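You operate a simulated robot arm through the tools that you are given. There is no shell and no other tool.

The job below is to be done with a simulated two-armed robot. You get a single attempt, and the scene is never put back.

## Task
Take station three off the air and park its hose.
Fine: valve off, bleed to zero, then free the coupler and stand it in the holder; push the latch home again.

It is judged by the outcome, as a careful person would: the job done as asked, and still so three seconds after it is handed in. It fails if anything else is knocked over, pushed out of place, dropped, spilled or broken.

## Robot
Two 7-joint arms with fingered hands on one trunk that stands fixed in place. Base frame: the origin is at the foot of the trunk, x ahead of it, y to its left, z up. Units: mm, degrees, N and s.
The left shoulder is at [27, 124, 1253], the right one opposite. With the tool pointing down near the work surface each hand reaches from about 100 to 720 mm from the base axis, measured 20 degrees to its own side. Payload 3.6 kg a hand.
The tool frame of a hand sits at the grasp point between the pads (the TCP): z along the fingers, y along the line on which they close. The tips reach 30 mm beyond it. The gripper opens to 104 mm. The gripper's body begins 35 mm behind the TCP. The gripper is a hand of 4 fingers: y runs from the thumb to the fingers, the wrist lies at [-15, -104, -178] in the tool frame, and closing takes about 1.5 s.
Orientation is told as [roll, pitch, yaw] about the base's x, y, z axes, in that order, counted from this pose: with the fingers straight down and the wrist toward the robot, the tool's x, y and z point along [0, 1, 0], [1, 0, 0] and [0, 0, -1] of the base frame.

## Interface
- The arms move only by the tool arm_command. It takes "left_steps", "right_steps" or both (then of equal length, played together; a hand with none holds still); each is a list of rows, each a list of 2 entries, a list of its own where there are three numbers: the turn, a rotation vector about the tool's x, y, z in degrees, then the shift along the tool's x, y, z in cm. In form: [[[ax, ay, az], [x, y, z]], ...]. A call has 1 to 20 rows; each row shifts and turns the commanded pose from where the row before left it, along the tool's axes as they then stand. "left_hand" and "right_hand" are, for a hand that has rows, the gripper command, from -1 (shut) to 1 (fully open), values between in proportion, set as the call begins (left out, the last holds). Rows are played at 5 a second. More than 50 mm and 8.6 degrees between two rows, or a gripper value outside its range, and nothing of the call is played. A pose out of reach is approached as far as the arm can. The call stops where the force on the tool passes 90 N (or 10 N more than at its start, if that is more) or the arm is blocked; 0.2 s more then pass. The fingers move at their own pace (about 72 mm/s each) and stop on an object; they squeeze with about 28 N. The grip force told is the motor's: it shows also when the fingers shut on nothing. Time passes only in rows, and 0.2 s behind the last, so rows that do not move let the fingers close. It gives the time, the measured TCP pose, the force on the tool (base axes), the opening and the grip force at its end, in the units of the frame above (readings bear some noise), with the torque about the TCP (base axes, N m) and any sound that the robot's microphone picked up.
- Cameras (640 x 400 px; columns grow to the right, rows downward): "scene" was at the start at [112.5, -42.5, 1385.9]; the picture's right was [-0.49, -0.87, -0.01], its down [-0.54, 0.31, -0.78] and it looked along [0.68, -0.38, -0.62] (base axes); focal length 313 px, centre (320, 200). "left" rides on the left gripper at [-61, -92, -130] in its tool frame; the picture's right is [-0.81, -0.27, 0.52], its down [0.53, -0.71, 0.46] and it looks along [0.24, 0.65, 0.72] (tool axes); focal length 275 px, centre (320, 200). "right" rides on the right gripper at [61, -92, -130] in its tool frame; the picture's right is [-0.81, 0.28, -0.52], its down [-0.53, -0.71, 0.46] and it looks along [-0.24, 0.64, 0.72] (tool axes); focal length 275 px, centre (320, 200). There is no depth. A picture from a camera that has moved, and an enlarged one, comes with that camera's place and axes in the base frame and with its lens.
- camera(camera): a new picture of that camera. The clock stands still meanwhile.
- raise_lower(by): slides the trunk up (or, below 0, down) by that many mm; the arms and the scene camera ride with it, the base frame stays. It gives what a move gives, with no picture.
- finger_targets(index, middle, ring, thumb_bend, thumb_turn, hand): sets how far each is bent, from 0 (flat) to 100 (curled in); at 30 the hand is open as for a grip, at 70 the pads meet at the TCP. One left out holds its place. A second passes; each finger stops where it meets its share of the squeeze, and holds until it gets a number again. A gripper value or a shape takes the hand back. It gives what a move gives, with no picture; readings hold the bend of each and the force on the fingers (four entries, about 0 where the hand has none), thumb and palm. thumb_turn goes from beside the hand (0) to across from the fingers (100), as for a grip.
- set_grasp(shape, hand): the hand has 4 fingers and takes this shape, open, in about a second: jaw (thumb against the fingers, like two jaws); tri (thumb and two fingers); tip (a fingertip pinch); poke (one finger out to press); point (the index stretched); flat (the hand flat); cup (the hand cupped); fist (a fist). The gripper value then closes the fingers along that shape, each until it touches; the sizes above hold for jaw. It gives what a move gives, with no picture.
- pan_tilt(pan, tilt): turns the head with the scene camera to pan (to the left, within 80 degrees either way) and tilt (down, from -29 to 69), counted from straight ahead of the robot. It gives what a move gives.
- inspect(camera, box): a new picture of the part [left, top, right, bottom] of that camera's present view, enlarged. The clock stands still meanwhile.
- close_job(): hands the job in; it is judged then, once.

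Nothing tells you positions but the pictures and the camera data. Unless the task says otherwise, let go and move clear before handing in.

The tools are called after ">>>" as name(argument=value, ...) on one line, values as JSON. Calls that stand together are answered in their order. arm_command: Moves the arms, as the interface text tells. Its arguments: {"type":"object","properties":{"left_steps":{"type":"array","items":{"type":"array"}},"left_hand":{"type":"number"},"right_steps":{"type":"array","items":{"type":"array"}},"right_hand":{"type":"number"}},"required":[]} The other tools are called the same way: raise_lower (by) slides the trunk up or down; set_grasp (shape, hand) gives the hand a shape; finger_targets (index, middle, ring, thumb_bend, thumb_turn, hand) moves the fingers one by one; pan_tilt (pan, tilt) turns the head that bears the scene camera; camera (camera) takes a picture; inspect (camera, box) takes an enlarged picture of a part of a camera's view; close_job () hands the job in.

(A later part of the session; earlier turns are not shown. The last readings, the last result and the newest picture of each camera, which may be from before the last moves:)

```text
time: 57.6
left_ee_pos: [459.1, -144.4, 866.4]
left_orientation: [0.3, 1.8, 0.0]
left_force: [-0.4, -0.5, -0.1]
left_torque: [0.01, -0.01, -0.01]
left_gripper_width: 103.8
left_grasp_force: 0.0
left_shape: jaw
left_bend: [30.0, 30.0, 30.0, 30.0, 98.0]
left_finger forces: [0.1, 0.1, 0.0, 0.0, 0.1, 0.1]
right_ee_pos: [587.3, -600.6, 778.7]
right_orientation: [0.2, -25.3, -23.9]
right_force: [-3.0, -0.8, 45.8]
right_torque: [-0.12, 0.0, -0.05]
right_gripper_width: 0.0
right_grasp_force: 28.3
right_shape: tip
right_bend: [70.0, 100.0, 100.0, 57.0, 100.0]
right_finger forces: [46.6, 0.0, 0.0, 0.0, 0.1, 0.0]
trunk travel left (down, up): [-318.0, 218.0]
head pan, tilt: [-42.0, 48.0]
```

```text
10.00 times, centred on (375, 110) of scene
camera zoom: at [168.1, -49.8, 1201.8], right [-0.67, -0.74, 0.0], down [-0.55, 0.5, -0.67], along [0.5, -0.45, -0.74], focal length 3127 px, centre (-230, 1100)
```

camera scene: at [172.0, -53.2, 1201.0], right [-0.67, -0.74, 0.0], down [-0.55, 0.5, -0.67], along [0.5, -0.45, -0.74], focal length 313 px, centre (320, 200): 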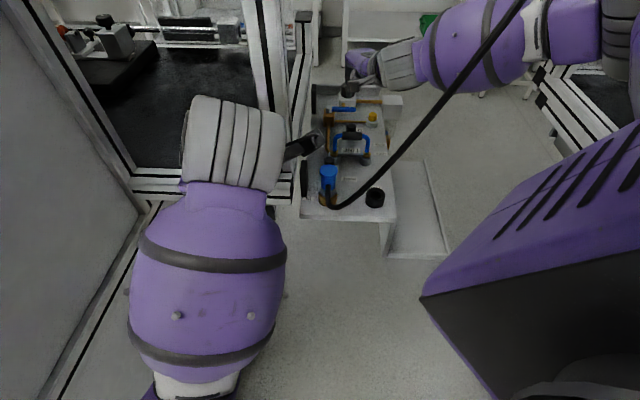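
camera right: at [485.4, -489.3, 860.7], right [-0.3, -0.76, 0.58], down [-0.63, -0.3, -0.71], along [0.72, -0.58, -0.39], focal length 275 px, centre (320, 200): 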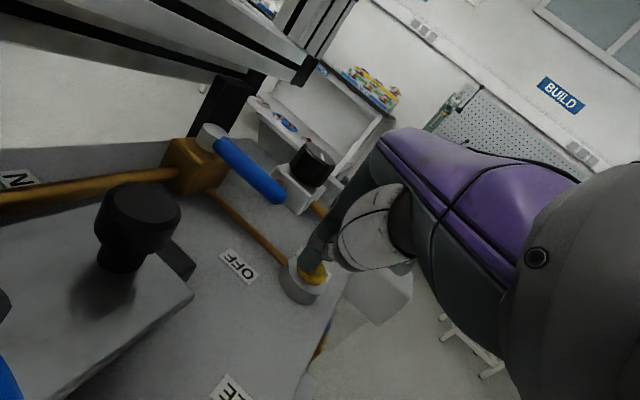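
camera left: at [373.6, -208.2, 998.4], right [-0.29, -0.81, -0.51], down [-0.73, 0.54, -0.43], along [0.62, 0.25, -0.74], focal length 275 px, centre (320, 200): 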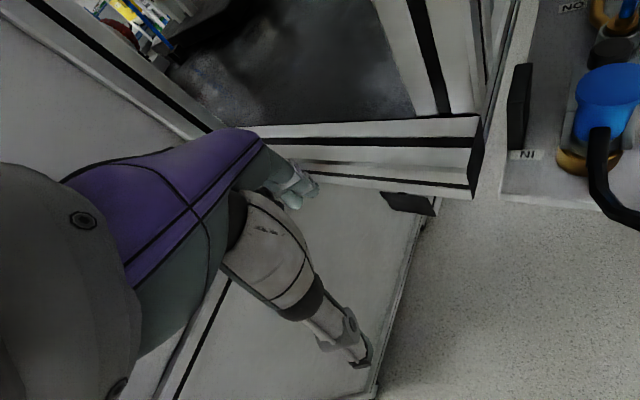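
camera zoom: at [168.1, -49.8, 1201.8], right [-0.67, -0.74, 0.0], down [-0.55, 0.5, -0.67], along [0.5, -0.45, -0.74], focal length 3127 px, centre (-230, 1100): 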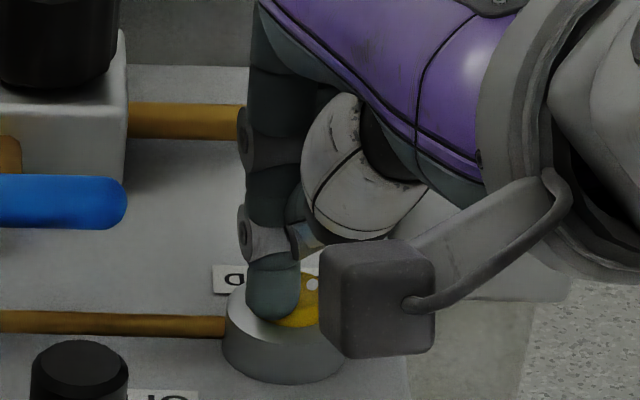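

The cap keeps moving down as the force rises, so it isn't at its stop yet. A bit more.

>>> arm_command(right_steps=[[[0, 0, 0], [0, -0.17, 0.36]], [[0, 0, 0], [0, -0.17, 0.36]], [[0, 0, 0], [0, 0, 0]], [[0, 0, 0], [0, 0, 0]], [[0, 0, 0], [0, 0, 0]]])

>>> inspect(camera="right", box=[270, 230, 350, 310])

```text
time: 58.8
left_ee_pos: [457.7, -142.4, 868.0]
left_orientation: [0.3, 1.6, 0.0]
left_force: [0.6, -0.4, -0.1]
left_torque: [0.01, -0.02, 0.0]
left_gripper_width: 104.0
left_grasp_force: 0.0
left_shape: jaw
left_bend: [30.0, 30.0, 30.0, 30.0, 98.0]
left_finger forces: [0.0, 0.0, 0.0, 0.0, 0.0, 0.0]
right_ee_pos: [588.7, -601.4, 775.7]
right_orientation: [0.4, -26.1, -24.4]
right_force: [-6.7, -3.5, 63.4]
right_torque: [-0.12, 0.19, 0.01]
right_gripper_width: 0.0
right_grasp_force: 28.0
right_shape: tip
right_bend: [70.0, 100.0, 100.0, 57.0, 100.0]
right_finger forces: [63.1, 0.0, 0.0, 0.0, 0.1, 0.0]
trunk travel left (down, up): [-318.0, 218.0]
head pan, tilt: [-42.0, 48.0]
```

```text
5.00 times, centred on (310, 270) of right
camera zoom: at [486.3, -489.5, 852.3], right [-0.31, -0.75, 0.58], down [-0.62, -0.3, -0.72], along [0.72, -0.59, -0.37], focal length 1376 px, centre (370, -150)
```

zoom: 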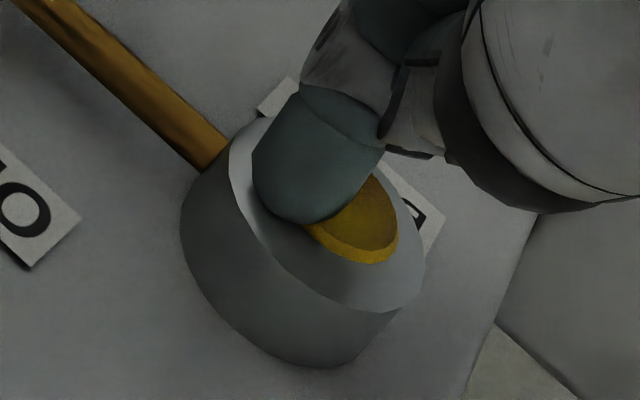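

Nearly flush now at 63 N. One more small push and a longer hold.

>>> arm_command(right_steps=[[[0, 0, 0], [0, -0.13, 0.28]], [[0, 0, 0], [0, 0, 0]], [[0, 0, 0], [0, 0, 0]], [[0, 0, 0], [0, 0, 0]], [[0, 0, 0], [0, 0, 0]], [[0, 0, 0], [0, 0, 0]], [[0, 0, 0], [0, 0, 0]], [[0, 0, 0], [0, 0, 0]]])

>>> inspect(camera="right", box=[270, 230, 350, 310])

```text
time: 60.6
left_ee_pos: [457.2, -142.9, 868.4]
left_orientation: [0.1, 1.5, 0.0]
left_force: [-0.6, -0.3, 1.2]
left_torque: [0.01, 0.03, 0.02]
left_gripper_width: 103.7
left_grasp_force: 0.1
left_shape: jaw
left_bend: [30.0, 30.0, 30.0, 30.0, 98.0]
left_finger forces: [0.0, 0.0, 0.0, 0.0, 0.0, 0.1]
right_ee_pos: [589.0, -600.8, 774.5]
right_orientation: [0.5, -26.2, -24.4]
right_force: [-7.0, -3.4, 69.5]
right_torque: [-0.11, 0.21, 0.03]
right_gripper_width: 0.0
right_grasp_force: 27.8
right_shape: tip
right_bend: [70.0, 100.0, 100.0, 56.0, 100.0]
right_finger forces: [69.2, 0.1, 0.0, 0.0, 0.0, 0.0]
trunk travel left (down, up): [-318.0, 218.0]
head pan, tilt: [-42.0, 48.0]
```

```text
5.00 times, centred on (310, 270) of right
camera zoom: at [487.0, -489.7, 850.8], right [-0.32, -0.75, 0.58], down [-0.62, -0.3, -0.73], along [0.72, -0.59, -0.37], focal length 1376 px, centre (370, -150)
```

zoom: 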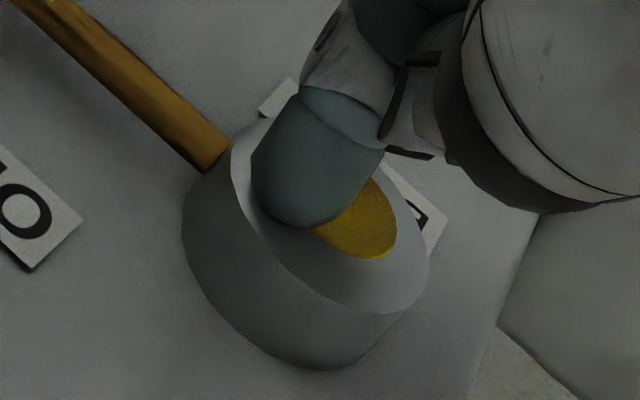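

The cap is now flush with its collar at about 70 N. I'll hold it there a few seconds to let the line empty.

>>> arm_command(right_steps=[[[0, 0, 0], [0, 0, 0]], [[0, 0, 0], [0, 0, 0]], [[0, 0, 0], [0, 0, 0]], [[0, 0, 0], [0, 0, 0]], [[0, 0, 0], [0, 0, 0]], [[0, 0, 0], [0, 0, 0]], [[0, 0, 0], [0, 0, 0]], [[0, 0, 0], [0, 0, 0]], [[0, 0, 0], [0, 0, 0]], [[0, 0, 0], [0, 0, 0]], [[0, 0, 0], [0, 0, 0]], [[0, 0, 0], [0, 0, 0]], [[0, 0, 0], [0, 0, 0]], [[0, 0, 0], [0, 0, 0]], [[0, 0, 0], [0, 0, 0]], [[0, 0, 0], [0, 0, 0]], [[0, 0, 0], [0, 0, 0]], [[0, 0, 0], [0, 0, 0]], [[0, 0, 0], [0, 0, 0]], [[0, 0, 0], [0, 0, 0]]])

>>> camera(camera="scene")

```text
time: 64.8
left_ee_pos: [457.0, -142.6, 867.7]
left_orientation: [0.1, 1.6, -0.1]
left_force: [-0.2, -0.8, -0.6]
left_torque: [0.03, -0.01, -0.02]
left_gripper_width: 103.9
left_grasp_force: 0.1
left_shape: jaw
left_bend: [30.0, 30.0, 30.0, 30.0, 98.0]
left_finger forces: [0.0, 0.1, 0.0, 0.1, 0.1, 0.0]
right_ee_pos: [589.8, -602.3, 775.5]
right_orientation: [0.4, -26.2, -24.4]
right_force: [-7.1, -2.8, 69.7]
right_torque: [-0.09, 0.18, 0.06]
right_gripper_width: 0.0
right_grasp_force: 28.0
right_shape: tip
right_bend: [70.0, 100.0, 100.0, 56.0, 100.0]
right_finger forces: [69.2, 0.1, 0.0, 0.0, 0.1, 0.1]
trunk travel left (down, up): [-318.0, 218.0]
head pan, tilt: [-42.0, 48.0]
```

```text
taken
camera scene: at [166.0, -48.1, 1202.2], right [-0.67, -0.74, 0.0], down [-0.55, 0.49, -0.67], along [0.5, -0.45, -0.74], focal length 313 px, centre (320, 200)
```

scene: 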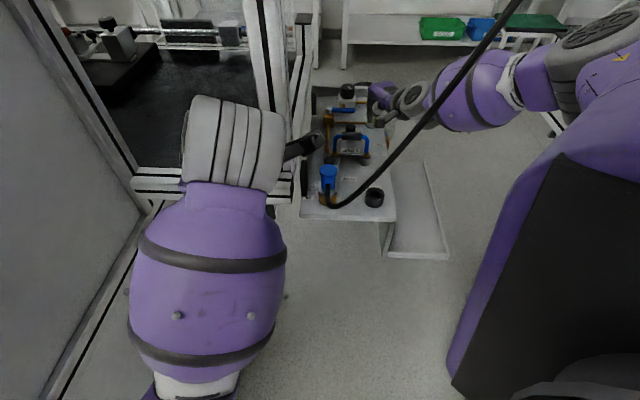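

Still no sound reported; to be safe about reaching zero, I'll hold the bleed open for another stretch.

>>> arm_command(right_steps=[[[0, 0, 0], [0, 0, 0]], [[0, 0, 0], [0, 0, 0]], [[0, 0, 0], [0, 0, 0]], [[0, 0, 0], [0, 0, 0]], [[0, 0, 0], [0, 0, 0]], [[0, 0, 0], [0, 0, 0]], [[0, 0, 0], [0, 0, 0]], [[0, 0, 0], [0, 0, 0]], [[0, 0, 0], [0, 0, 0]], [[0, 0, 0], [0, 0, 0]], [[0, 0, 0], [0, 0, 0]], [[0, 0, 0], [0, 0, 0]], [[0, 0, 0], [0, 0, 0]], [[0, 0, 0], [0, 0, 0]], [[0, 0, 0], [0, 0, 0]], [[0, 0, 0], [0, 0, 0]], [[0, 0, 0], [0, 0, 0]], [[0, 0, 0], [0, 0, 0]], [[0, 0, 0], [0, 0, 0]], [[0, 0, 0], [0, 0, 0]]])

>>> arm_command(right_steps=[[[0, 0, 0], [0, 0, 0]], [[0, 0, 0], [0, 0, 0]], [[0, 0, 0], [0, 0, 0]], [[0, 0, 0], [0, 0, 0]], [[0, 0, 0], [0, 0, 0]], [[0, 0, 0], [0, 0, 0]], [[0, 0, 0], [0, 0, 0]], [[0, 0, 0], [0, 0, 0]], [[0, 0, 0], [0, 0, 0]], [[0, 0, 0], [0, 0, 0]], [[0, 0, 0], [0, 0, 0]], [[0, 0, 0], [0, 0, 0]], [[0, 0, 0], [0, 0, 0]], [[0, 0, 0], [0, 0, 0]], [[0, 0, 0], [0, 0, 0]], [[0, 0, 0], [0, 0, 0]], [[0, 0, 0], [0, 0, 0]], [[0, 0, 0], [0, 0, 0]], [[0, 0, 0], [0, 0, 0]], [[0, 0, 0], [0, 0, 0]]])

```text
time: 69.0
left_ee_pos: [457.4, -142.9, 869.9]
left_orientation: [0.2, 1.6, 0.0]
left_force: [-0.7, 0.2, 0.2]
left_torque: [0.04, 0.0, 0.0]
left_gripper_width: 104.4
left_grasp_force: 0.0
left_shape: jaw
left_bend: [30.0, 30.0, 30.0, 30.0, 98.0]
left_finger forces: [0.0, 0.0, 0.0, 0.0, 0.1, 0.0]
right_ee_pos: [590.3, -601.3, 774.7]
right_orientation: [0.4, -26.2, -24.4]
right_force: [-6.8, -2.6, 68.2]
right_torque: [-0.1, 0.25, 0.02]
right_gripper_width: 0.0
right_grasp_force: 28.3
right_shape: tip
right_bend: [70.0, 100.0, 100.0, 56.0, 100.0]
right_finger forces: [69.2, 0.1, 0.0, 0.1, 0.0, 0.0]
trunk travel left (down, up): [-318.0, 218.0]
head pan, tilt: [-42.0, 48.0]
```

```text
time: 73.2
left_ee_pos: [456.9, -142.5, 867.4]
left_orientation: [0.2, 1.6, 0.0]
left_force: [0.1, -0.4, 0.0]
left_torque: [0.02, -0.02, -0.02]
left_gripper_width: 103.9
left_grasp_force: 0.0
left_shape: jaw
left_bend: [30.0, 30.0, 30.0, 30.0, 98.0]
left_finger forces: [0.0, 0.0, 0.0, 0.0, 0.0, 0.0]
right_ee_pos: [589.8, -602.3, 774.4]
right_orientation: [0.5, -26.1, -24.4]
right_force: [-6.4, -3.5, 69.7]
right_torque: [-0.1, 0.23, -0.01]
right_gripper_width: 0.0
right_grasp_force: 28.2
right_shape: tip
right_bend: [70.0, 100.0, 100.0, 56.0, 100.0]
right_finger forces: [69.2, 0.0, 0.2, 0.0, 0.0, 0.0]
trunk travel left (down, up): [-318.0, 218.0]
head pan, tilt: [-42.0, 48.0]
```

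I held the bleed fully open for over 12 s. Before releasing and moving on, I want to see how the hose lies relative to the right forearm.

>>> arm_command(right_steps=[[[0, 0, 0], [0, 0.83, -1.82]], [[0, 0, 0], [0, 0.83, -1.82]], [[0, 0, 0], [0, 0.62, -1.37]], [[0, 0, 0], [0, 0, 0]]])

>>> pan_tilt(pan=-55, tilt=30)

>>> camera(camera="scene")

>>> camera(camera="right")

>>> camera(camera="left")

```text
time: 74.2
left_ee_pos: [460.6, -146.3, 864.4]
left_orientation: [0.5, 1.9, 0.0]
left_force: [0.6, 0.3, -0.5]
left_torque: [0.02, 0.0, 0.02]
left_gripper_width: 104.0
left_grasp_force: 0.0
left_shape: jaw
left_bend: [30.0, 30.0, 30.0, 30.0, 98.0]
left_finger forces: [0.0, 0.0, 0.0, 0.0, 0.1, 0.0]
right_ee_pos: [586.1, -602.8, 809.8]
right_orientation: [0.0, -24.1, -23.6]
right_force: [-0.6, 0.3, -0.3]
right_torque: [0.0, 0.02, -0.01]
right_gripper_width: 0.1
right_grasp_force: 27.8
right_shape: tip
right_bend: [70.0, 100.0, 100.0, 57.0, 100.0]
right_finger forces: [0.1, 0.0, 0.1, 0.0, 0.0, 0.1]
trunk travel left (down, up): [-318.0, 218.0]
head pan, tilt: [-42.0, 48.0]
```

```text
time: 75.0
left_ee_pos: [460.3, -146.6, 865.5]
left_orientation: [0.5, 2.0, 0.0]
left_force: [0.1, 0.3, -0.3]
left_torque: [0.02, 0.0, -0.02]
left_gripper_width: 104.0
left_grasp_force: 0.1
left_shape: jaw
left_bend: [30.0, 30.0, 30.0, 30.0, 98.0]
left_finger forces: [0.1, 0.1, 0.0, 0.0, 0.0, 0.1]
right_ee_pos: [586.6, -601.9, 811.7]
right_orientation: [0.0, -24.3, -23.7]
right_force: [0.0, 0.2, 0.4]
right_torque: [-0.01, 0.01, 0.0]
right_gripper_width: 0.1
right_grasp_force: 28.4
right_shape: tip
right_bend: [70.0, 100.0, 100.0, 57.0, 100.0]
right_finger forces: [0.0, 0.1, 0.0, 0.0, 0.1, 0.0]
trunk travel left (down, up): [-318.0, 218.0]
head pan, tilt: [-55.0, 30.0]
```

```text
taken
camera scene: at [165.3, -74.5, 1227.8], right [-0.82, -0.57, 0.0], down [-0.29, 0.41, -0.87], along [0.5, -0.71, -0.5], focal length 313 px, centre (320, 200)
```

scene: 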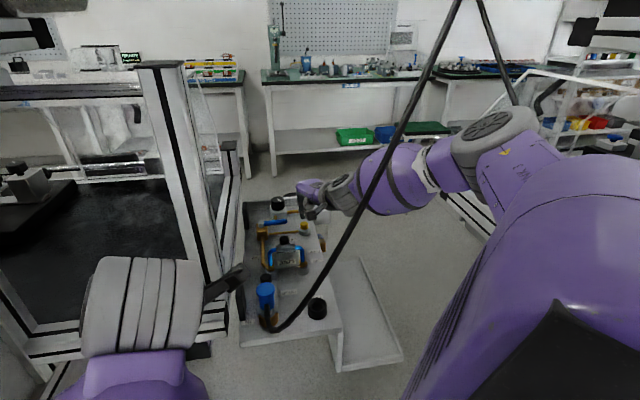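

```text
taken
camera right: at [485.4, -491.7, 891.9], right [-0.29, -0.76, 0.58], down [-0.64, -0.3, -0.71], along [0.71, -0.58, -0.4], focal length 275 px, centre (320, 200)
```

right: 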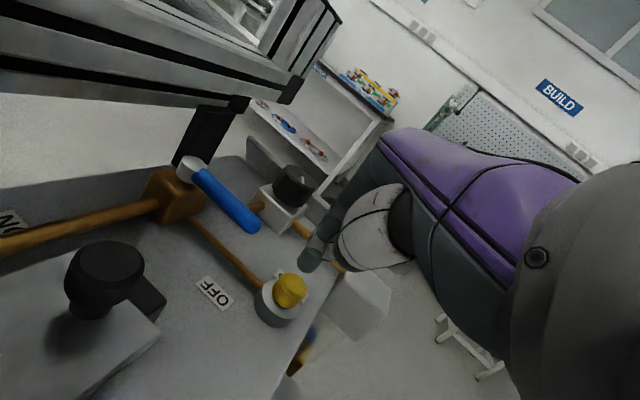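

```text
taken
camera left: at [373.9, -208.2, 998.0], right [-0.29, -0.81, -0.51], down [-0.73, 0.54, -0.43], along [0.62, 0.25, -0.74], focal length 275 px, centre (320, 200)
```

left: 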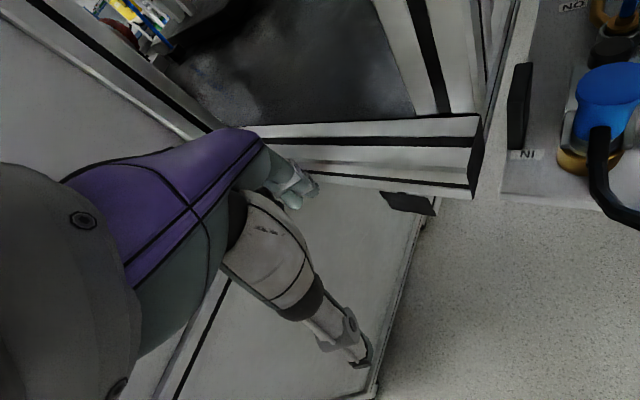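

The hand and forearm are on the far side of the hose, which runs from the coupler up past about [356, -371, 927], so there is room. I'll lift, straighten the hand to vertical, bring it back over the panel's near half and check the view before turning it.

>>> arm_command(right_steps=[[[8, 0, 0], [0, 1.2, -2.7]], [[8, 0, 0], [0, 0.8, -2.8]], [[8, 0, 0], [0, 0.4, -3.0]], [[0, 0, 0], [2.8, -3.6, 0]], [[0, 0, 0], [2.8, -3.6, 0]], [[0, 0, 0], [2.8, -3.6, 0]], [[0, 0, 0], [2.8, -3.6, 0]], [[0, 0, 0], [0, 0, 0]]])

>>> camera(camera="scene")

>>> camera(camera="right")

```text
time: 76.8
left_ee_pos: [460.1, -146.1, 865.7]
left_orientation: [0.5, 1.9, 0.0]
left_force: [-0.4, 0.1, -0.1]
left_torque: [0.01, 0.01, 0.01]
left_gripper_width: 103.9
left_grasp_force: 0.0
left_shape: jaw
left_bend: [30.0, 30.0, 30.0, 30.0, 98.0]
left_finger forces: [0.1, 0.1, 0.0, 0.0, 0.0, 0.0]
right_ee_pos: [493.9, -472.9, 886.7]
right_orientation: [0.7, -0.4, -23.2]
right_force: [-0.6, -0.3, 0.2]
right_torque: [-0.02, 0.0, -0.01]
right_gripper_width: 0.0
right_grasp_force: 28.1
right_shape: tip
right_bend: [70.0, 100.0, 100.0, 57.0, 100.0]
right_finger forces: [0.0, 0.0, 0.1, 0.0, 0.1, 0.1]
right hand out of reach, approached as far as the arm can: row 6, 7
trunk travel left (down, up): [-318.0, 218.0]
head pan, tilt: [-55.0, 30.0]
```

```text
taken
camera scene: at [165.3, -74.6, 1227.8], right [-0.82, -0.57, 0.0], down [-0.29, 0.41, -0.87], along [0.5, -0.71, -0.5], focal length 313 px, centre (320, 200)
```

scene: 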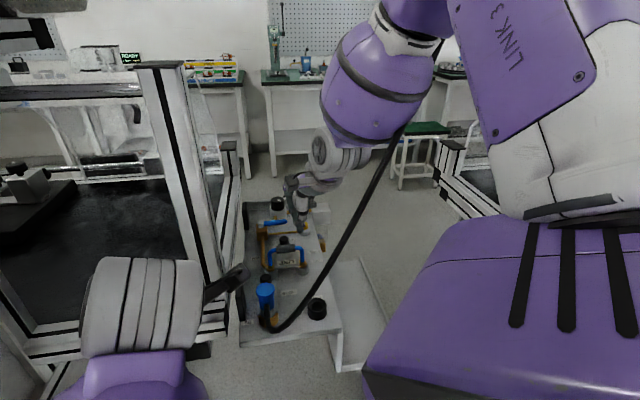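

```text
taken
camera right: at [433.1, -382.0, 1016.8], right [-0.07, -0.86, 0.51], down [-0.86, -0.2, -0.47], along [0.5, -0.47, -0.72], focal length 275 px, centre (320, 200)
```

right: 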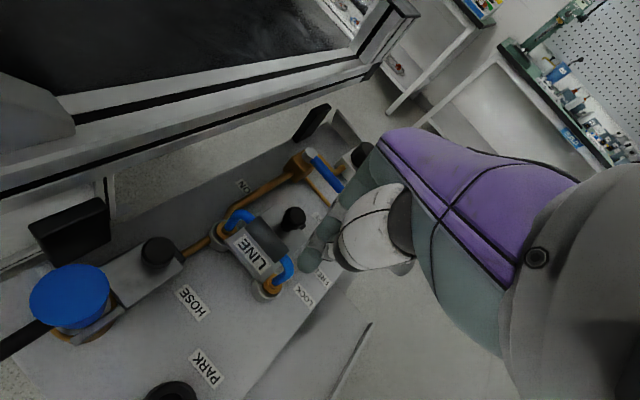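

The hand is vertical above the near half of the panel. I'll take a closer look at the coupler and latch from here.

>>> inspect(camera="right", box=[0, 200, 260, 400])

>>> inspect(camera="scene", box=[230, 220, 350, 360])

```text
2.00 times, centred on (130, 300) of right
camera zoom: at [433.1, -382.0, 1016.8], right [-0.07, -0.86, 0.51], down [-0.86, -0.2, -0.47], along [0.5, -0.47, -0.72], focal length 551 px, centre (700, 0)
```

zoom: 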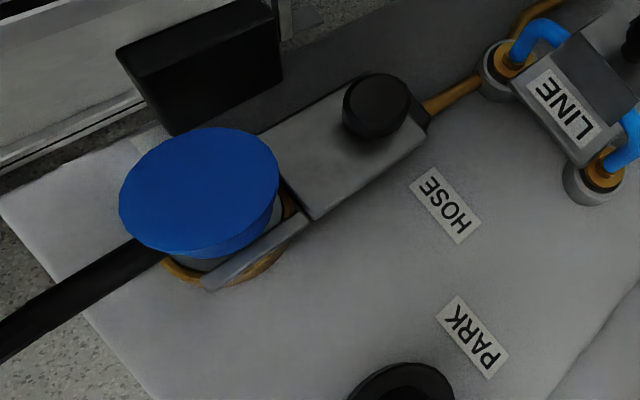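

```text
2.86 times, centred on (290, 290) of scene
camera zoom: at [165.3, -74.6, 1227.8], right [-0.82, -0.57, 0.0], down [-0.29, 0.41, -0.87], along [0.5, -0.71, -0.5], focal length 893 px, centre (406, -57)
```

zoom: 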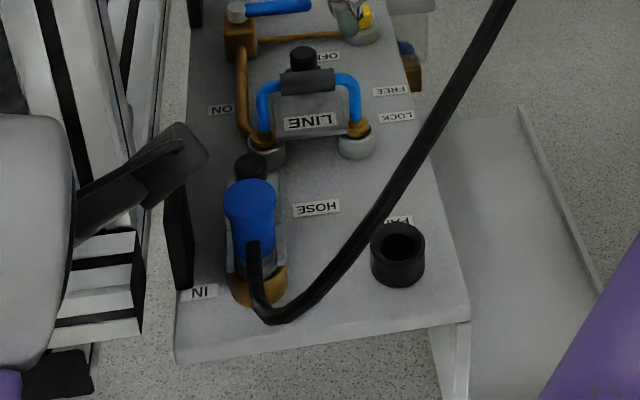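

The latch is clear now: a grey slide with a black knob, its fork around the coupler's neck, so it opens away from the robot. Knob at about [508, -380, 799], coupler cap [469, -343, 828]. I'll turn the hand to yaw about +45° so its fingers close across the panel.

>>> arm_command(right_steps=[[[0, 0, -8], [0, 0, -0.5]], [[0, 0, -8], [0, 0, -0.5]], [[0, 0, -8], [0, 0, -0.5]], [[0, 0, -8], [0, 0, 0]], [[0, 0, -8], [0, 0, 0]], [[0, 0, -8], [0, 0, 0]], [[0, 0, -8], [0, 0, 0]], [[0, 0, -8], [0, 0, 0]], [[0, 0, -4], [0, 0, 0]], [[0, 0, 0], [0, 0, 0]]])

>>> camera(camera="scene")

>>> camera(camera="right")

```text
time: 79.0
left_ee_pos: [461.2, -145.6, 865.0]
left_orientation: [0.6, 1.9, 0.0]
left_force: [0.8, -0.2, 0.1]
left_torque: [0.04, -0.01, 0.02]
left_gripper_width: 104.0
left_grasp_force: 0.0
left_shape: jaw
left_bend: [30.0, 30.0, 30.0, 30.0, 98.0]
left_finger forces: [0.1, 0.0, 0.0, 0.0, 0.0, 0.0]
right_ee_pos: [492.8, -474.2, 901.7]
right_orientation: [-0.3, -0.1, 44.4]
right_force: [-0.5, -0.1, 1.3]
right_torque: [0.0, -0.04, -0.02]
right_gripper_width: 0.0
right_grasp_force: 28.7
right_shape: tip
right_bend: [70.0, 100.0, 100.0, 57.0, 100.0]
right_finger forces: [0.1, 0.0, 0.0, 0.1, 0.0, 0.0]
trunk travel left (down, up): [-318.0, 218.0]
head pan, tilt: [-55.0, 30.0]
```

```text
taken
camera scene: at [165.2, -74.5, 1227.8], right [-0.82, -0.57, 0.0], down [-0.29, 0.41, -0.87], along [0.5, -0.71, -0.5], focal length 313 px, centre (320, 200)
```

scene: 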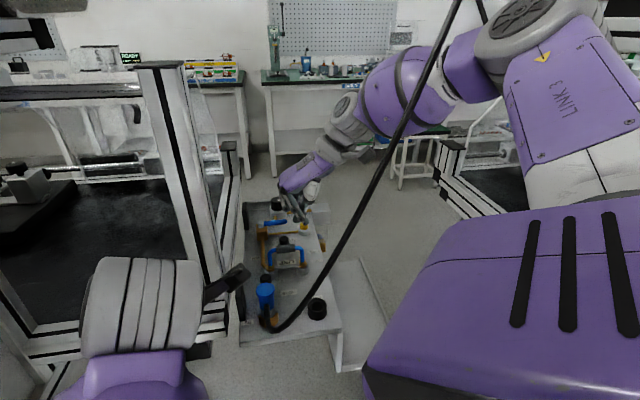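

```text
taken
camera right: at [383.4, -494.9, 1030.2], right [0.76, -0.39, 0.52], down [-0.13, -0.88, -0.46], along [0.63, 0.28, -0.72], focal length 275 px, centre (320, 200)
```

right: 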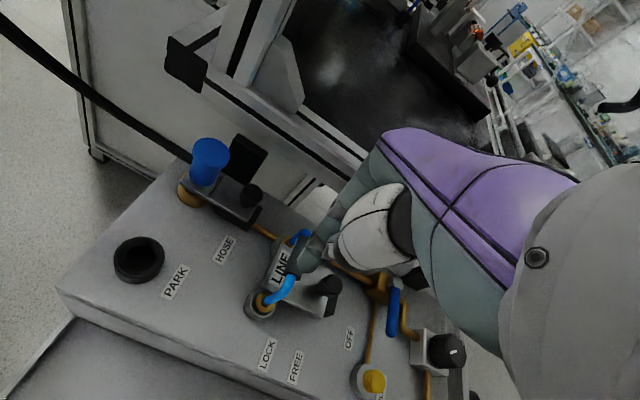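

The hand turned without trouble and this side view shows the latch well. I'll zoom in for precise positions.

>>> inspect(camera="right", box=[100, 110, 280, 290])

>>> inspect(camera="right", box=[160, 120, 300, 260])

```text
2.22 times, centred on (190, 200) of right
camera zoom: at [383.4, -494.9, 1030.2], right [0.76, -0.39, 0.52], down [-0.13, -0.88, -0.46], along [0.63, 0.28, -0.72], focal length 612 px, centre (609, 200)
```

zoom: 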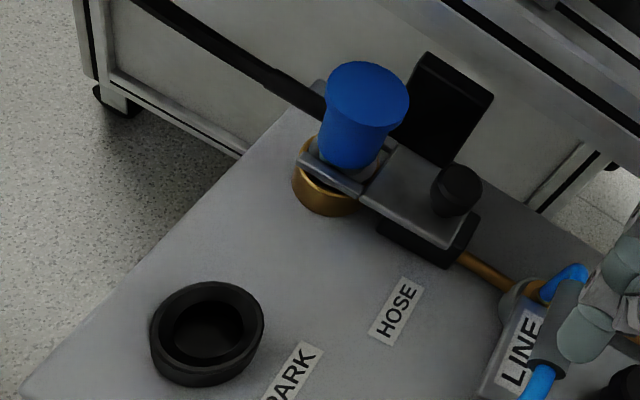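

```text
2.86 times, centred on (230, 190) of right
camera zoom: at [383.4, -494.9, 1030.2], right [0.76, -0.39, 0.52], down [-0.13, -0.88, -0.46], along [0.63, 0.28, -0.72], focal length 786 px, centre (577, 229)
```

zoom: 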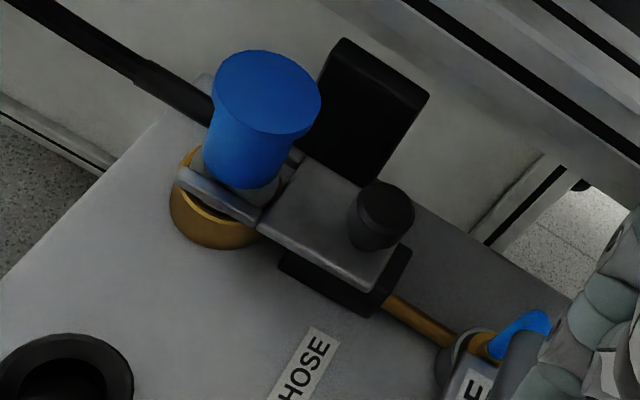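

From here the latch knob is at about [508, -381, 800] and the coupler axis at [474, -346] with its top at z≈815. I'll open the pinch to about 45 mm, narrow enough to miss the black upright plate, and move above the knob.

>>> arm_command(right_steps=[[[0, 0, 0], [1.9, 2.55, 0.5]], [[0, 0, 0], [1.9, 2.55, 0.5]], [[0, 0, 0], [1.9, 2.55, 0.8]], [[0, 0, 0], [0, 0, 1.0]], [[0, 0, 0], [0, 0, 0]]], right_hand=-0.1)

>>> camera(camera="right")

>>> inspect(camera="scene", box=[210, 180, 370, 340])

```text
time: 80.2
left_ee_pos: [460.7, -146.1, 865.2]
left_orientation: [0.6, 1.9, -0.1]
left_force: [0.2, 0.2, -0.5]
left_torque: [0.02, 0.03, -0.03]
left_gripper_width: 103.7
left_grasp_force: 0.0
left_shape: jaw
left_bend: [30.0, 30.0, 30.0, 30.0, 98.0]
left_finger forces: [0.0, 0.1, 0.0, 0.1, 0.1, 0.0]
right_ee_pos: [506.8, -382.3, 873.6]
right_orientation: [-0.2, -0.1, 44.2]
right_force: [-0.5, 0.0, 0.6]
right_torque: [-0.01, 0.01, -0.02]
right_gripper_width: 46.4
right_grasp_force: 0.0
right_shape: tip
right_bend: [73.0, 98.0, 99.0, 71.0, 100.0]
right_finger forces: [0.0, 0.0, 0.0, 0.0, 0.1, 0.0]
trunk travel left (down, up): [-318.0, 218.0]
head pan, tilt: [-55.0, 30.0]
```

```text
taken
camera right: at [397.7, -402.1, 1002.3], right [0.76, -0.39, 0.52], down [-0.14, -0.88, -0.45], along [0.63, 0.27, -0.72], focal length 275 px, centre (320, 200)
```

right: 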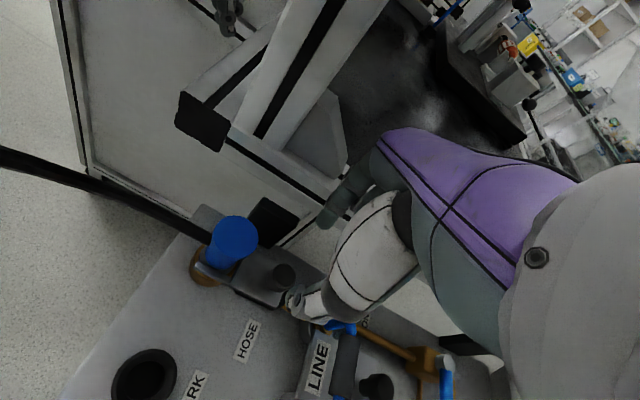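

```text
2.50 times, centred on (290, 260) of scene
camera zoom: at [165.2, -74.3, 1227.8], right [-0.82, -0.57, 0.0], down [-0.29, 0.41, -0.87], along [0.5, -0.71, -0.5], focal length 782 px, centre (395, 50)
```

zoom: 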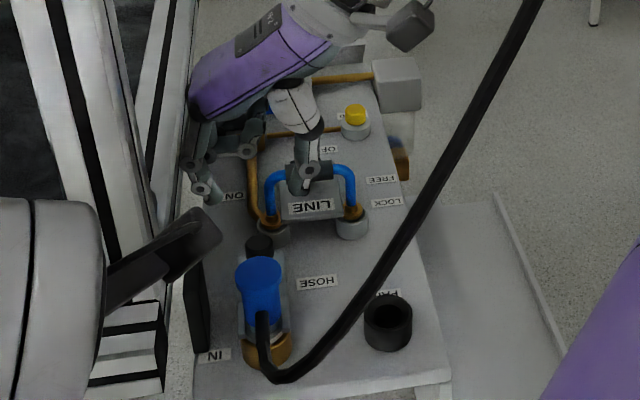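

The knob is directly under the open pinch. I'll descend around it in steps and check.

>>> arm_command(right_steps=[[[0, 0, 0], [0, 0, 1.6]], [[0, 0, 0], [0, 0, 1.6]], [[0, 0, 0], [0, 0, 1.4]], [[0, 0, 0], [0, 0, 0]]])

>>> inspect(camera="right", box=[200, 160, 400, 360])

>>> inspect(camera="scene", box=[230, 220, 330, 320])

```text
time: 81.2
left_ee_pos: [461.0, -146.3, 864.2]
left_orientation: [0.5, 2.0, 0.0]
left_force: [0.1, -0.3, 0.5]
left_torque: [0.0, -0.01, 0.04]
left_gripper_width: 103.9
left_grasp_force: 0.0
left_shape: jaw
left_bend: [30.0, 30.0, 30.0, 30.0, 98.0]
left_finger forces: [0.0, 0.1, 0.1, 0.0, 0.0, 0.1]
right_ee_pos: [507.3, -381.4, 826.8]
right_orientation: [-0.3, -0.1, 44.3]
right_force: [0.3, 0.3, -0.5]
right_torque: [0.01, 0.0, 0.01]
right_gripper_width: 46.9
right_grasp_force: 0.1
right_shape: tip
right_bend: [73.0, 98.0, 99.0, 71.0, 100.0]
right_finger forces: [0.0, 0.1, 0.0, 0.1, 0.1, 0.0]
trunk travel left (down, up): [-318.0, 218.0]
head pan, tilt: [-55.0, 30.0]
```

```text
2.00 times, centred on (300, 260) of right
camera zoom: at [398.4, -401.5, 956.0], right [0.76, -0.39, 0.52], down [-0.14, -0.88, -0.45], along [0.64, 0.27, -0.72], focal length 551 px, centre (360, 80)
```

zoom: 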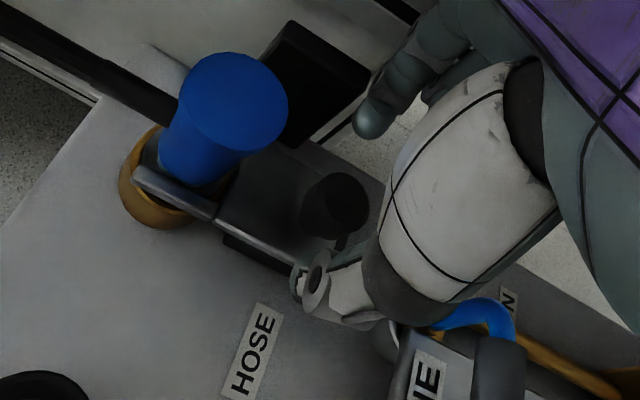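

```text
4.00 times, centred on (280, 270) of scene
camera zoom: at [165.2, -74.5, 1227.8], right [-0.82, -0.57, 0.0], down [-0.29, 0.41, -0.87], along [0.5, -0.71, -0.5], focal length 1251 px, centre (480, -80)
```

zoom: 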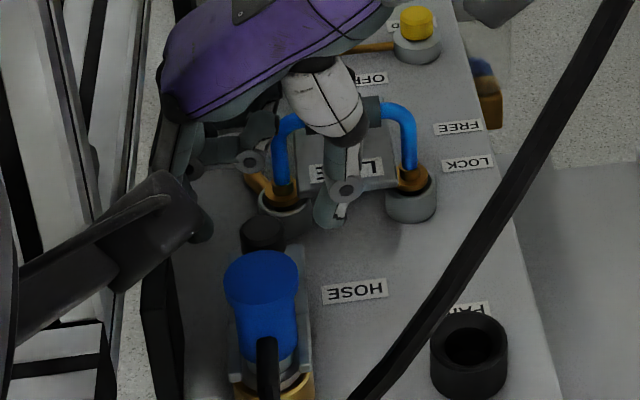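

The knob sits centred between index and thumb. I'll go down another 14 mm and close on it.

>>> arm_command(right_steps=[[[0, 0, 0], [0, 0, 0.7]], [[0, 0, 0], [0, 0, 0.7]], [[0, 0, 0], [0, 0, 0]]])

>>> arm_command(right_steps=[[[0, 0, 0], [0, 0, 0]], [[0, 0, 0], [0, 0, 0]], [[0, 0, 0], [0, 0, 0]], [[0, 0, 0], [0, 0, 0]], [[0, 0, 0], [0, 0, 0]], [[0, 0, 0], [0, 0, 0]]], right_hand=-1)

>>> inspect(camera="right", box=[200, 160, 400, 360])

>>> inspect(camera="scene", box=[230, 220, 330, 320])

```text
time: 82.0
left_ee_pos: [460.8, -145.8, 863.7]
left_orientation: [0.5, 1.9, 0.0]
left_force: [0.2, -0.3, -0.3]
left_torque: [-0.02, -0.02, 0.0]
left_gripper_width: 103.9
left_grasp_force: 0.1
left_shape: jaw
left_bend: [30.0, 30.0, 30.0, 30.0, 98.0]
left_finger forces: [0.1, 0.0, 0.0, 0.0, 0.0, 0.0]
right_ee_pos: [507.9, -380.9, 812.1]
right_orientation: [-0.2, -0.1, 44.3]
right_force: [0.2, -0.3, -0.3]
right_torque: [0.0, -0.01, 0.0]
right_gripper_width: 46.6
right_grasp_force: 0.1
right_shape: tip
right_bend: [73.0, 98.0, 99.0, 71.0, 100.0]
right_finger forces: [0.1, 0.0, 0.0, 0.0, 0.1, 0.1]
trunk travel left (down, up): [-318.0, 218.0]
head pan, tilt: [-55.0, 30.0]
```

```text
time: 83.4
left_ee_pos: [461.3, -146.7, 865.6]
left_orientation: [0.4, 1.9, 0.0]
left_force: [0.1, -0.1, 0.1]
left_torque: [-0.02, -0.01, 0.01]
left_gripper_width: 104.1
left_grasp_force: 0.0
left_shape: jaw
left_bend: [30.0, 30.0, 30.0, 30.0, 98.0]
left_finger forces: [0.0, 0.0, 0.0, 0.0, 0.0, 0.0]
right_ee_pos: [507.9, -380.9, 811.6]
right_orientation: [-0.3, -0.1, 44.3]
right_force: [0.5, 1.3, -3.2]
right_torque: [0.01, -0.06, 0.0]
right_gripper_width: 14.3
right_grasp_force: 28.1
right_shape: tip
right_bend: [72.0, 100.0, 100.0, 74.0, 100.0]
right_finger forces: [22.0, 0.0, 0.0, 0.0, 21.7, 0.1]
trunk travel left (down, up): [-318.0, 218.0]
head pan, tilt: [-55.0, 30.0]
```

```text
2.00 times, centred on (300, 260) of right
camera zoom: at [399.0, -401.6, 941.9], right [0.76, -0.39, 0.52], down [-0.14, -0.88, -0.45], along [0.63, 0.27, -0.72], focal length 551 px, centre (360, 80)
```

zoom: 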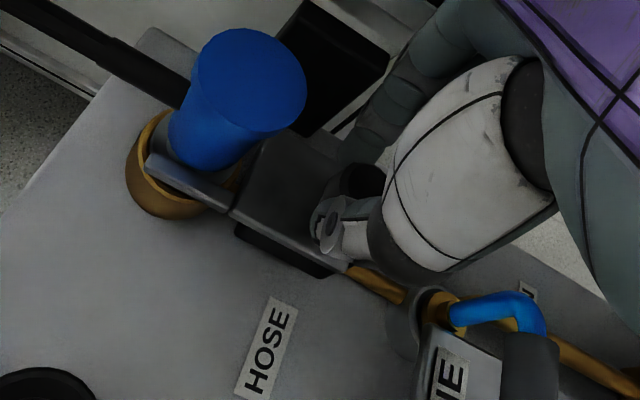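

```text
4.00 times, centred on (280, 270) of scene
camera zoom: at [165.5, -74.7, 1227.8], right [-0.82, -0.57, 0.0], down [-0.29, 0.41, -0.87], along [0.5, -0.71, -0.5], focal length 1251 px, centre (480, -80)
```

zoom: 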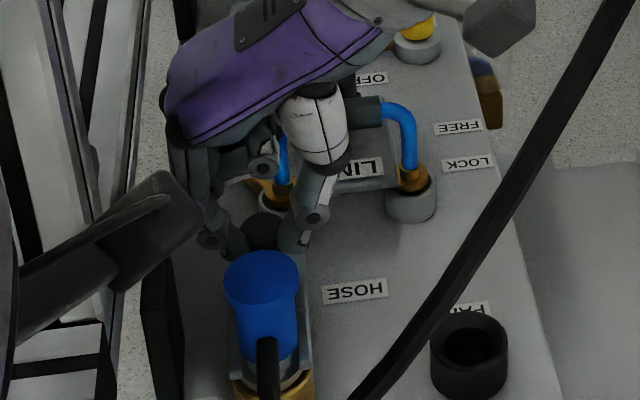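

The knob is gripped (about 22 N each side). I'll pull the latch away from the coupler in small steps.

>>> arm_command(right_steps=[[[0, 0, 0], [-0.5, 0, 0]], [[0, 0, 0], [-0.5, 0, 0]], [[0, 0, 0], [0, 0, 0]]])

>>> inspect(camera="right", box=[200, 160, 400, 360])

```text
time: 84.2
left_ee_pos: [461.2, -146.4, 865.1]
left_orientation: [0.5, 1.9, 0.0]
left_force: [-0.2, -0.3, 0.3]
left_torque: [-0.03, 0.0, -0.02]
left_gripper_width: 104.0
left_grasp_force: 0.1
left_shape: jaw
left_bend: [30.0, 30.0, 30.0, 30.0, 98.0]
left_finger forces: [0.0, 0.0, 0.0, 0.0, 0.0, 0.0]
right_ee_pos: [515.4, -386.6, 813.4]
right_orientation: [-0.2, -0.1, 44.2]
right_force: [-0.2, 0.2, -7.3]
right_torque: [-0.01, -0.02, -0.01]
right_gripper_width: 14.7
right_grasp_force: 28.0
right_shape: tip
right_bend: [72.0, 100.0, 100.0, 74.0, 100.0]
right_finger forces: [21.6, 0.1, 0.0, 0.0, 21.9, 0.1]
trunk travel left (down, up): [-318.0, 218.0]
head pan, tilt: [-55.0, 30.0]
```

```text
2.00 times, centred on (300, 260) of right
camera zoom: at [406.0, -408.3, 942.3], right [0.76, -0.39, 0.52], down [-0.14, -0.88, -0.45], along [0.63, 0.28, -0.72], focal length 551 px, centre (360, 80)
```

zoom: 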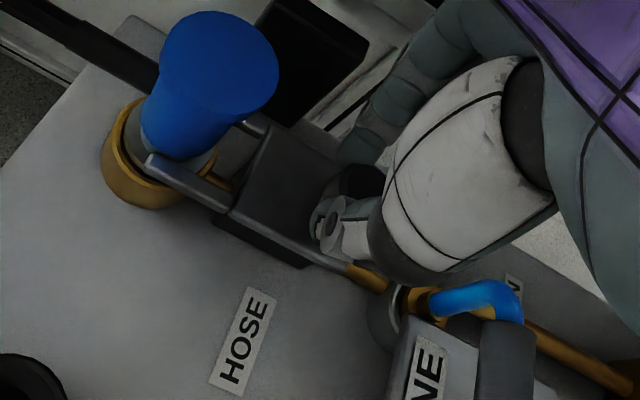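

The slide follows smoothly with the knob. Continuing to pull it open.

>>> arm_command(right_steps=[[[0, 0, 0], [-0.5, 0, 0]], [[0, 0, 0], [-0.5, 0, 0]], [[0, 0, 0], [0, 0, 0]]])

>>> inspect(camera="right", box=[180, 140, 400, 360])

>>> inspect(camera="scene", box=[230, 220, 330, 320])

```text
time: 85.0
left_ee_pos: [460.7, -145.7, 864.7]
left_orientation: [0.6, 1.9, 0.1]
left_force: [0.3, -0.2, -0.3]
left_torque: [0.02, 0.0, -0.02]
left_gripper_width: 103.8
left_grasp_force: 0.0
left_shape: jaw
left_bend: [30.0, 30.0, 30.0, 30.0, 98.0]
left_finger forces: [0.0, 0.0, 0.0, 0.0, 0.0, 0.0]
right_ee_pos: [520.7, -393.9, 812.2]
right_orientation: [-0.2, -0.1, 44.3]
right_force: [-1.5, -0.8, -6.0]
right_torque: [-0.03, 0.04, -0.02]
right_gripper_width: 14.6
right_grasp_force: 27.9
right_shape: tip
right_bend: [72.0, 100.0, 100.0, 74.0, 100.0]
right_finger forces: [21.0, 0.1, 0.0, 0.0, 23.6, 0.1]
trunk travel left (down, up): [-318.0, 218.0]
head pan, tilt: [-55.0, 30.0]
```

```text
1.82 times, centred on (290, 250) of right
camera zoom: at [413.1, -415.2, 942.2], right [0.76, -0.39, 0.52], down [-0.14, -0.88, -0.46], along [0.63, 0.28, -0.72], focal length 500 px, centre (374, 109)
```

zoom: 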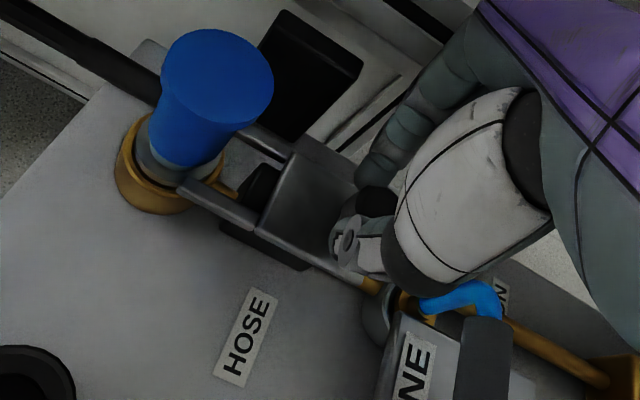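

```text
4.00 times, centred on (280, 270) of scene
camera zoom: at [165.5, -75.0, 1227.8], right [-0.82, -0.57, 0.0], down [-0.29, 0.41, -0.87], along [0.5, -0.71, -0.5], focal length 1251 px, centre (480, -80)
```

zoom: 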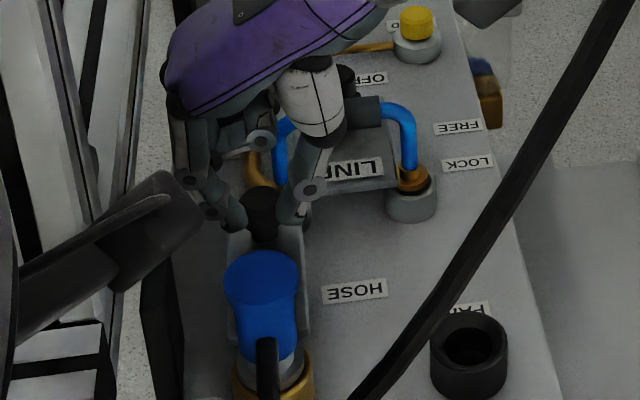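

20 mm open so far; the fork tips still overlap the coupler's neck slightly. A bit further.

>>> arm_command(right_steps=[[[0, 0, 0], [-0.4, 0, 0]], [[0, 0, 0], [-0.4, 0, 0]], [[0, 0, 0], [0, 0, 0]]])

>>> inspect(camera="right", box=[180, 140, 400, 360])

```text
time: 85.8
left_ee_pos: [461.4, -145.4, 863.9]
left_orientation: [0.5, 2.0, 0.0]
left_force: [0.4, -0.4, -0.5]
left_torque: [-0.03, 0.0, 0.01]
left_gripper_width: 104.2
left_grasp_force: 0.1
left_shape: jaw
left_bend: [30.0, 30.0, 30.0, 30.0, 98.0]
left_finger forces: [0.0, 0.1, 0.0, 0.0, 0.1, 0.0]
right_ee_pos: [527.0, -399.5, 812.8]
right_orientation: [-0.2, -0.1, 44.3]
right_force: [0.2, -0.1, -8.5]
right_torque: [-0.01, 0.03, -0.02]
right_gripper_width: 14.3
right_grasp_force: 28.0
right_shape: tip
right_bend: [72.0, 100.0, 100.0, 74.0, 100.0]
right_finger forces: [21.9, 0.0, 0.1, 0.1, 22.6, 0.1]
trunk travel left (down, up): [-318.0, 218.0]
head pan, tilt: [-55.0, 30.0]
```

```text
1.82 times, centred on (290, 250) of right
camera zoom: at [418.5, -420.8, 942.3], right [0.76, -0.39, 0.52], down [-0.14, -0.88, -0.46], along [0.63, 0.28, -0.72], focal length 500 px, centre (374, 109)
```

zoom: 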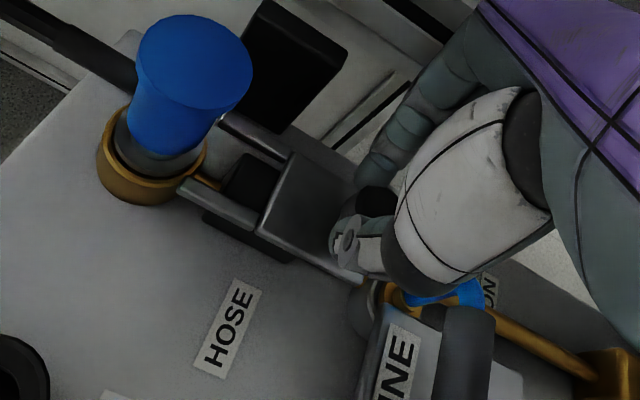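

>>> arm_command(right_steps=[[[0, 0, 0], [-0.3, 0, 0]], [[0, 0, 0], [-0.3, 0, 0]], [[0, 0, 0], [0, 0, 0]]])

>>> inspect(camera="right", box=[180, 140, 400, 360])

>>> inspect(camera="scene", box=[230, 220, 330, 320])

```text
time: 86.6
left_ee_pos: [461.0, -146.1, 866.1]
left_orientation: [0.6, 1.9, 0.1]
left_force: [-0.7, 0.7, 0.0]
left_torque: [0.0, -0.02, -0.03]
left_gripper_width: 104.0
left_grasp_force: 0.0
left_shape: jaw
left_bend: [30.0, 30.0, 30.0, 30.0, 98.0]
left_finger forces: [0.1, 0.0, 0.0, 0.1, 0.1, 0.0]
right_ee_pos: [529.8, -403.0, 813.7]
right_orientation: [0.0, -0.3, 44.4]
right_force: [-7.2, 4.4, -4.8]
right_torque: [0.14, 0.14, 0.04]
right_gripper_width: 14.4
right_grasp_force: 28.1
right_shape: tip
right_bend: [72.0, 100.0, 100.0, 74.0, 100.0]
right_finger forces: [25.2, 0.0, 0.0, 0.0, 24.8, 0.1]
trunk travel left (down, up): [-318.0, 218.0]
head pan, tilt: [-55.0, 30.0]
```

```text
1.82 times, centred on (290, 250) of right
camera zoom: at [422.0, -424.1, 942.1], right [0.76, -0.39, 0.52], down [-0.14, -0.88, -0.46], along [0.63, 0.28, -0.72], focal length 500 px, centre (374, 109)
```

zoom: 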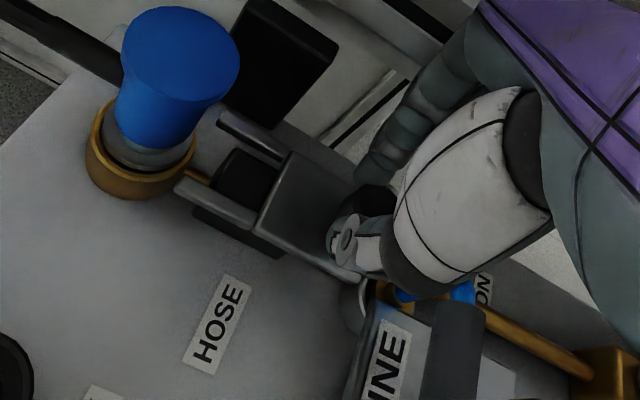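

```text
4.00 times, centred on (280, 270) of scene
camera zoom: at [164.8, -74.3, 1227.9], right [-0.82, -0.57, 0.0], down [-0.29, 0.41, -0.87], along [0.5, -0.71, -0.5], focal length 1251 px, centre (480, -80)
```

zoom: 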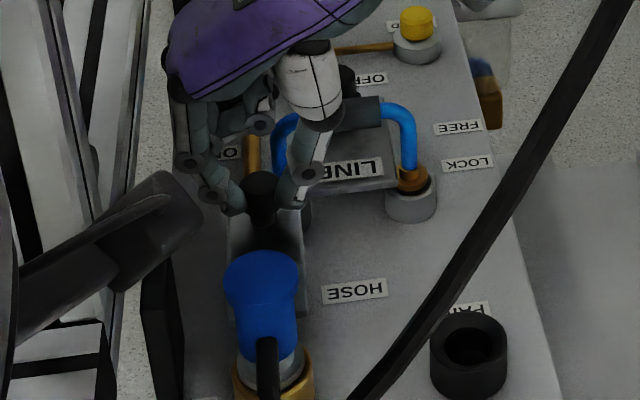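

The slide has met its end stop (about 8 N) and the fork is clear of the coupler. I'll let go of the knob and lift straight up.

>>> arm_command(right_steps=[[[0, 0, 0], [0.1, 0, 0]], [[0, 0, 0], [0, 0, 0]], [[0, 0, 0], [0, 0, 0]], [[0, 0, 0], [0, 0, 0]], [[0, 0, 0], [0, 0, -1.0]], [[0, 0, 0], [0, 0, -2.0]], [[0, 0, 0], [0, 0, -2.5]], [[0, 0, 0], [0, 0, -2.5]], [[0, 0, 0], [0, 0, 0]]], right_hand=-0.1)

>>> camera(camera="right")

>>> inspect(camera="right", box=[120, 180, 340, 400])

```text
time: 88.6
left_ee_pos: [461.2, -146.0, 864.4]
left_orientation: [0.4, 1.9, 0.1]
left_force: [0.0, 0.5, 0.4]
left_torque: [0.0, 0.01, -0.02]
left_gripper_width: 104.0
left_grasp_force: 0.1
left_shape: jaw
left_bend: [30.0, 30.0, 30.0, 30.0, 98.0]
left_finger forces: [0.0, 0.1, 0.0, 0.0, 0.0, 0.0]
right_ee_pos: [533.2, -404.0, 892.5]
right_orientation: [-0.2, 0.0, 44.3]
right_force: [0.3, 0.3, 0.4]
right_torque: [0.0, -0.01, 0.01]
right_gripper_width: 46.3
right_grasp_force: 0.1
right_shape: tip
right_bend: [73.0, 98.0, 99.0, 71.0, 100.0]
right_finger forces: [0.0, 0.1, 0.1, 0.0, 0.0, 0.0]
trunk travel left (down, up): [-318.0, 218.0]
head pan, tilt: [-55.0, 30.0]
```

```text
taken
camera right: at [424.2, -423.4, 1021.7], right [0.76, -0.39, 0.52], down [-0.14, -0.88, -0.46], along [0.64, 0.28, -0.72], focal length 275 px, centre (320, 200)
```

right: 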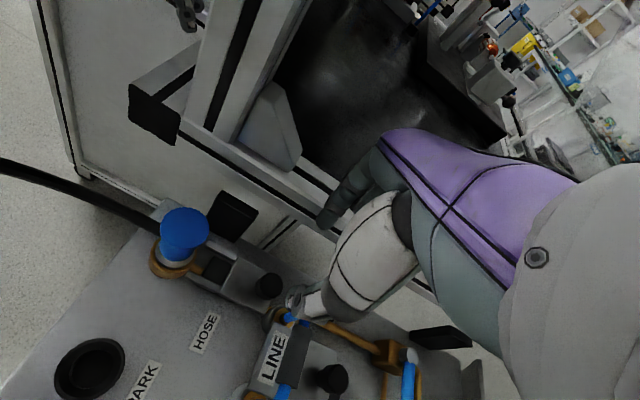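

```text
1.82 times, centred on (230, 290) of right
camera zoom: at [424.2, -423.4, 1021.7], right [0.76, -0.39, 0.52], down [-0.14, -0.88, -0.46], along [0.64, 0.28, -0.72], focal length 500 px, centre (484, 36)
```

zoom: 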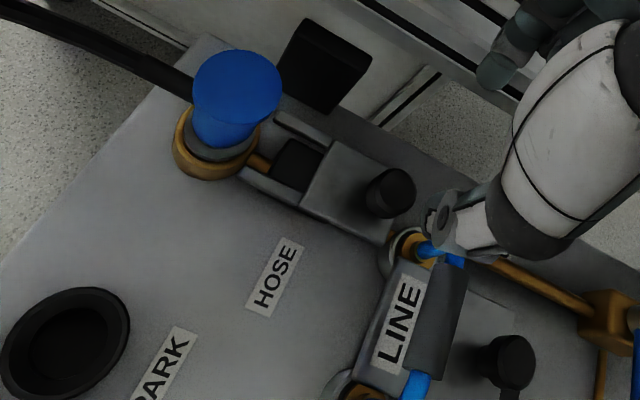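

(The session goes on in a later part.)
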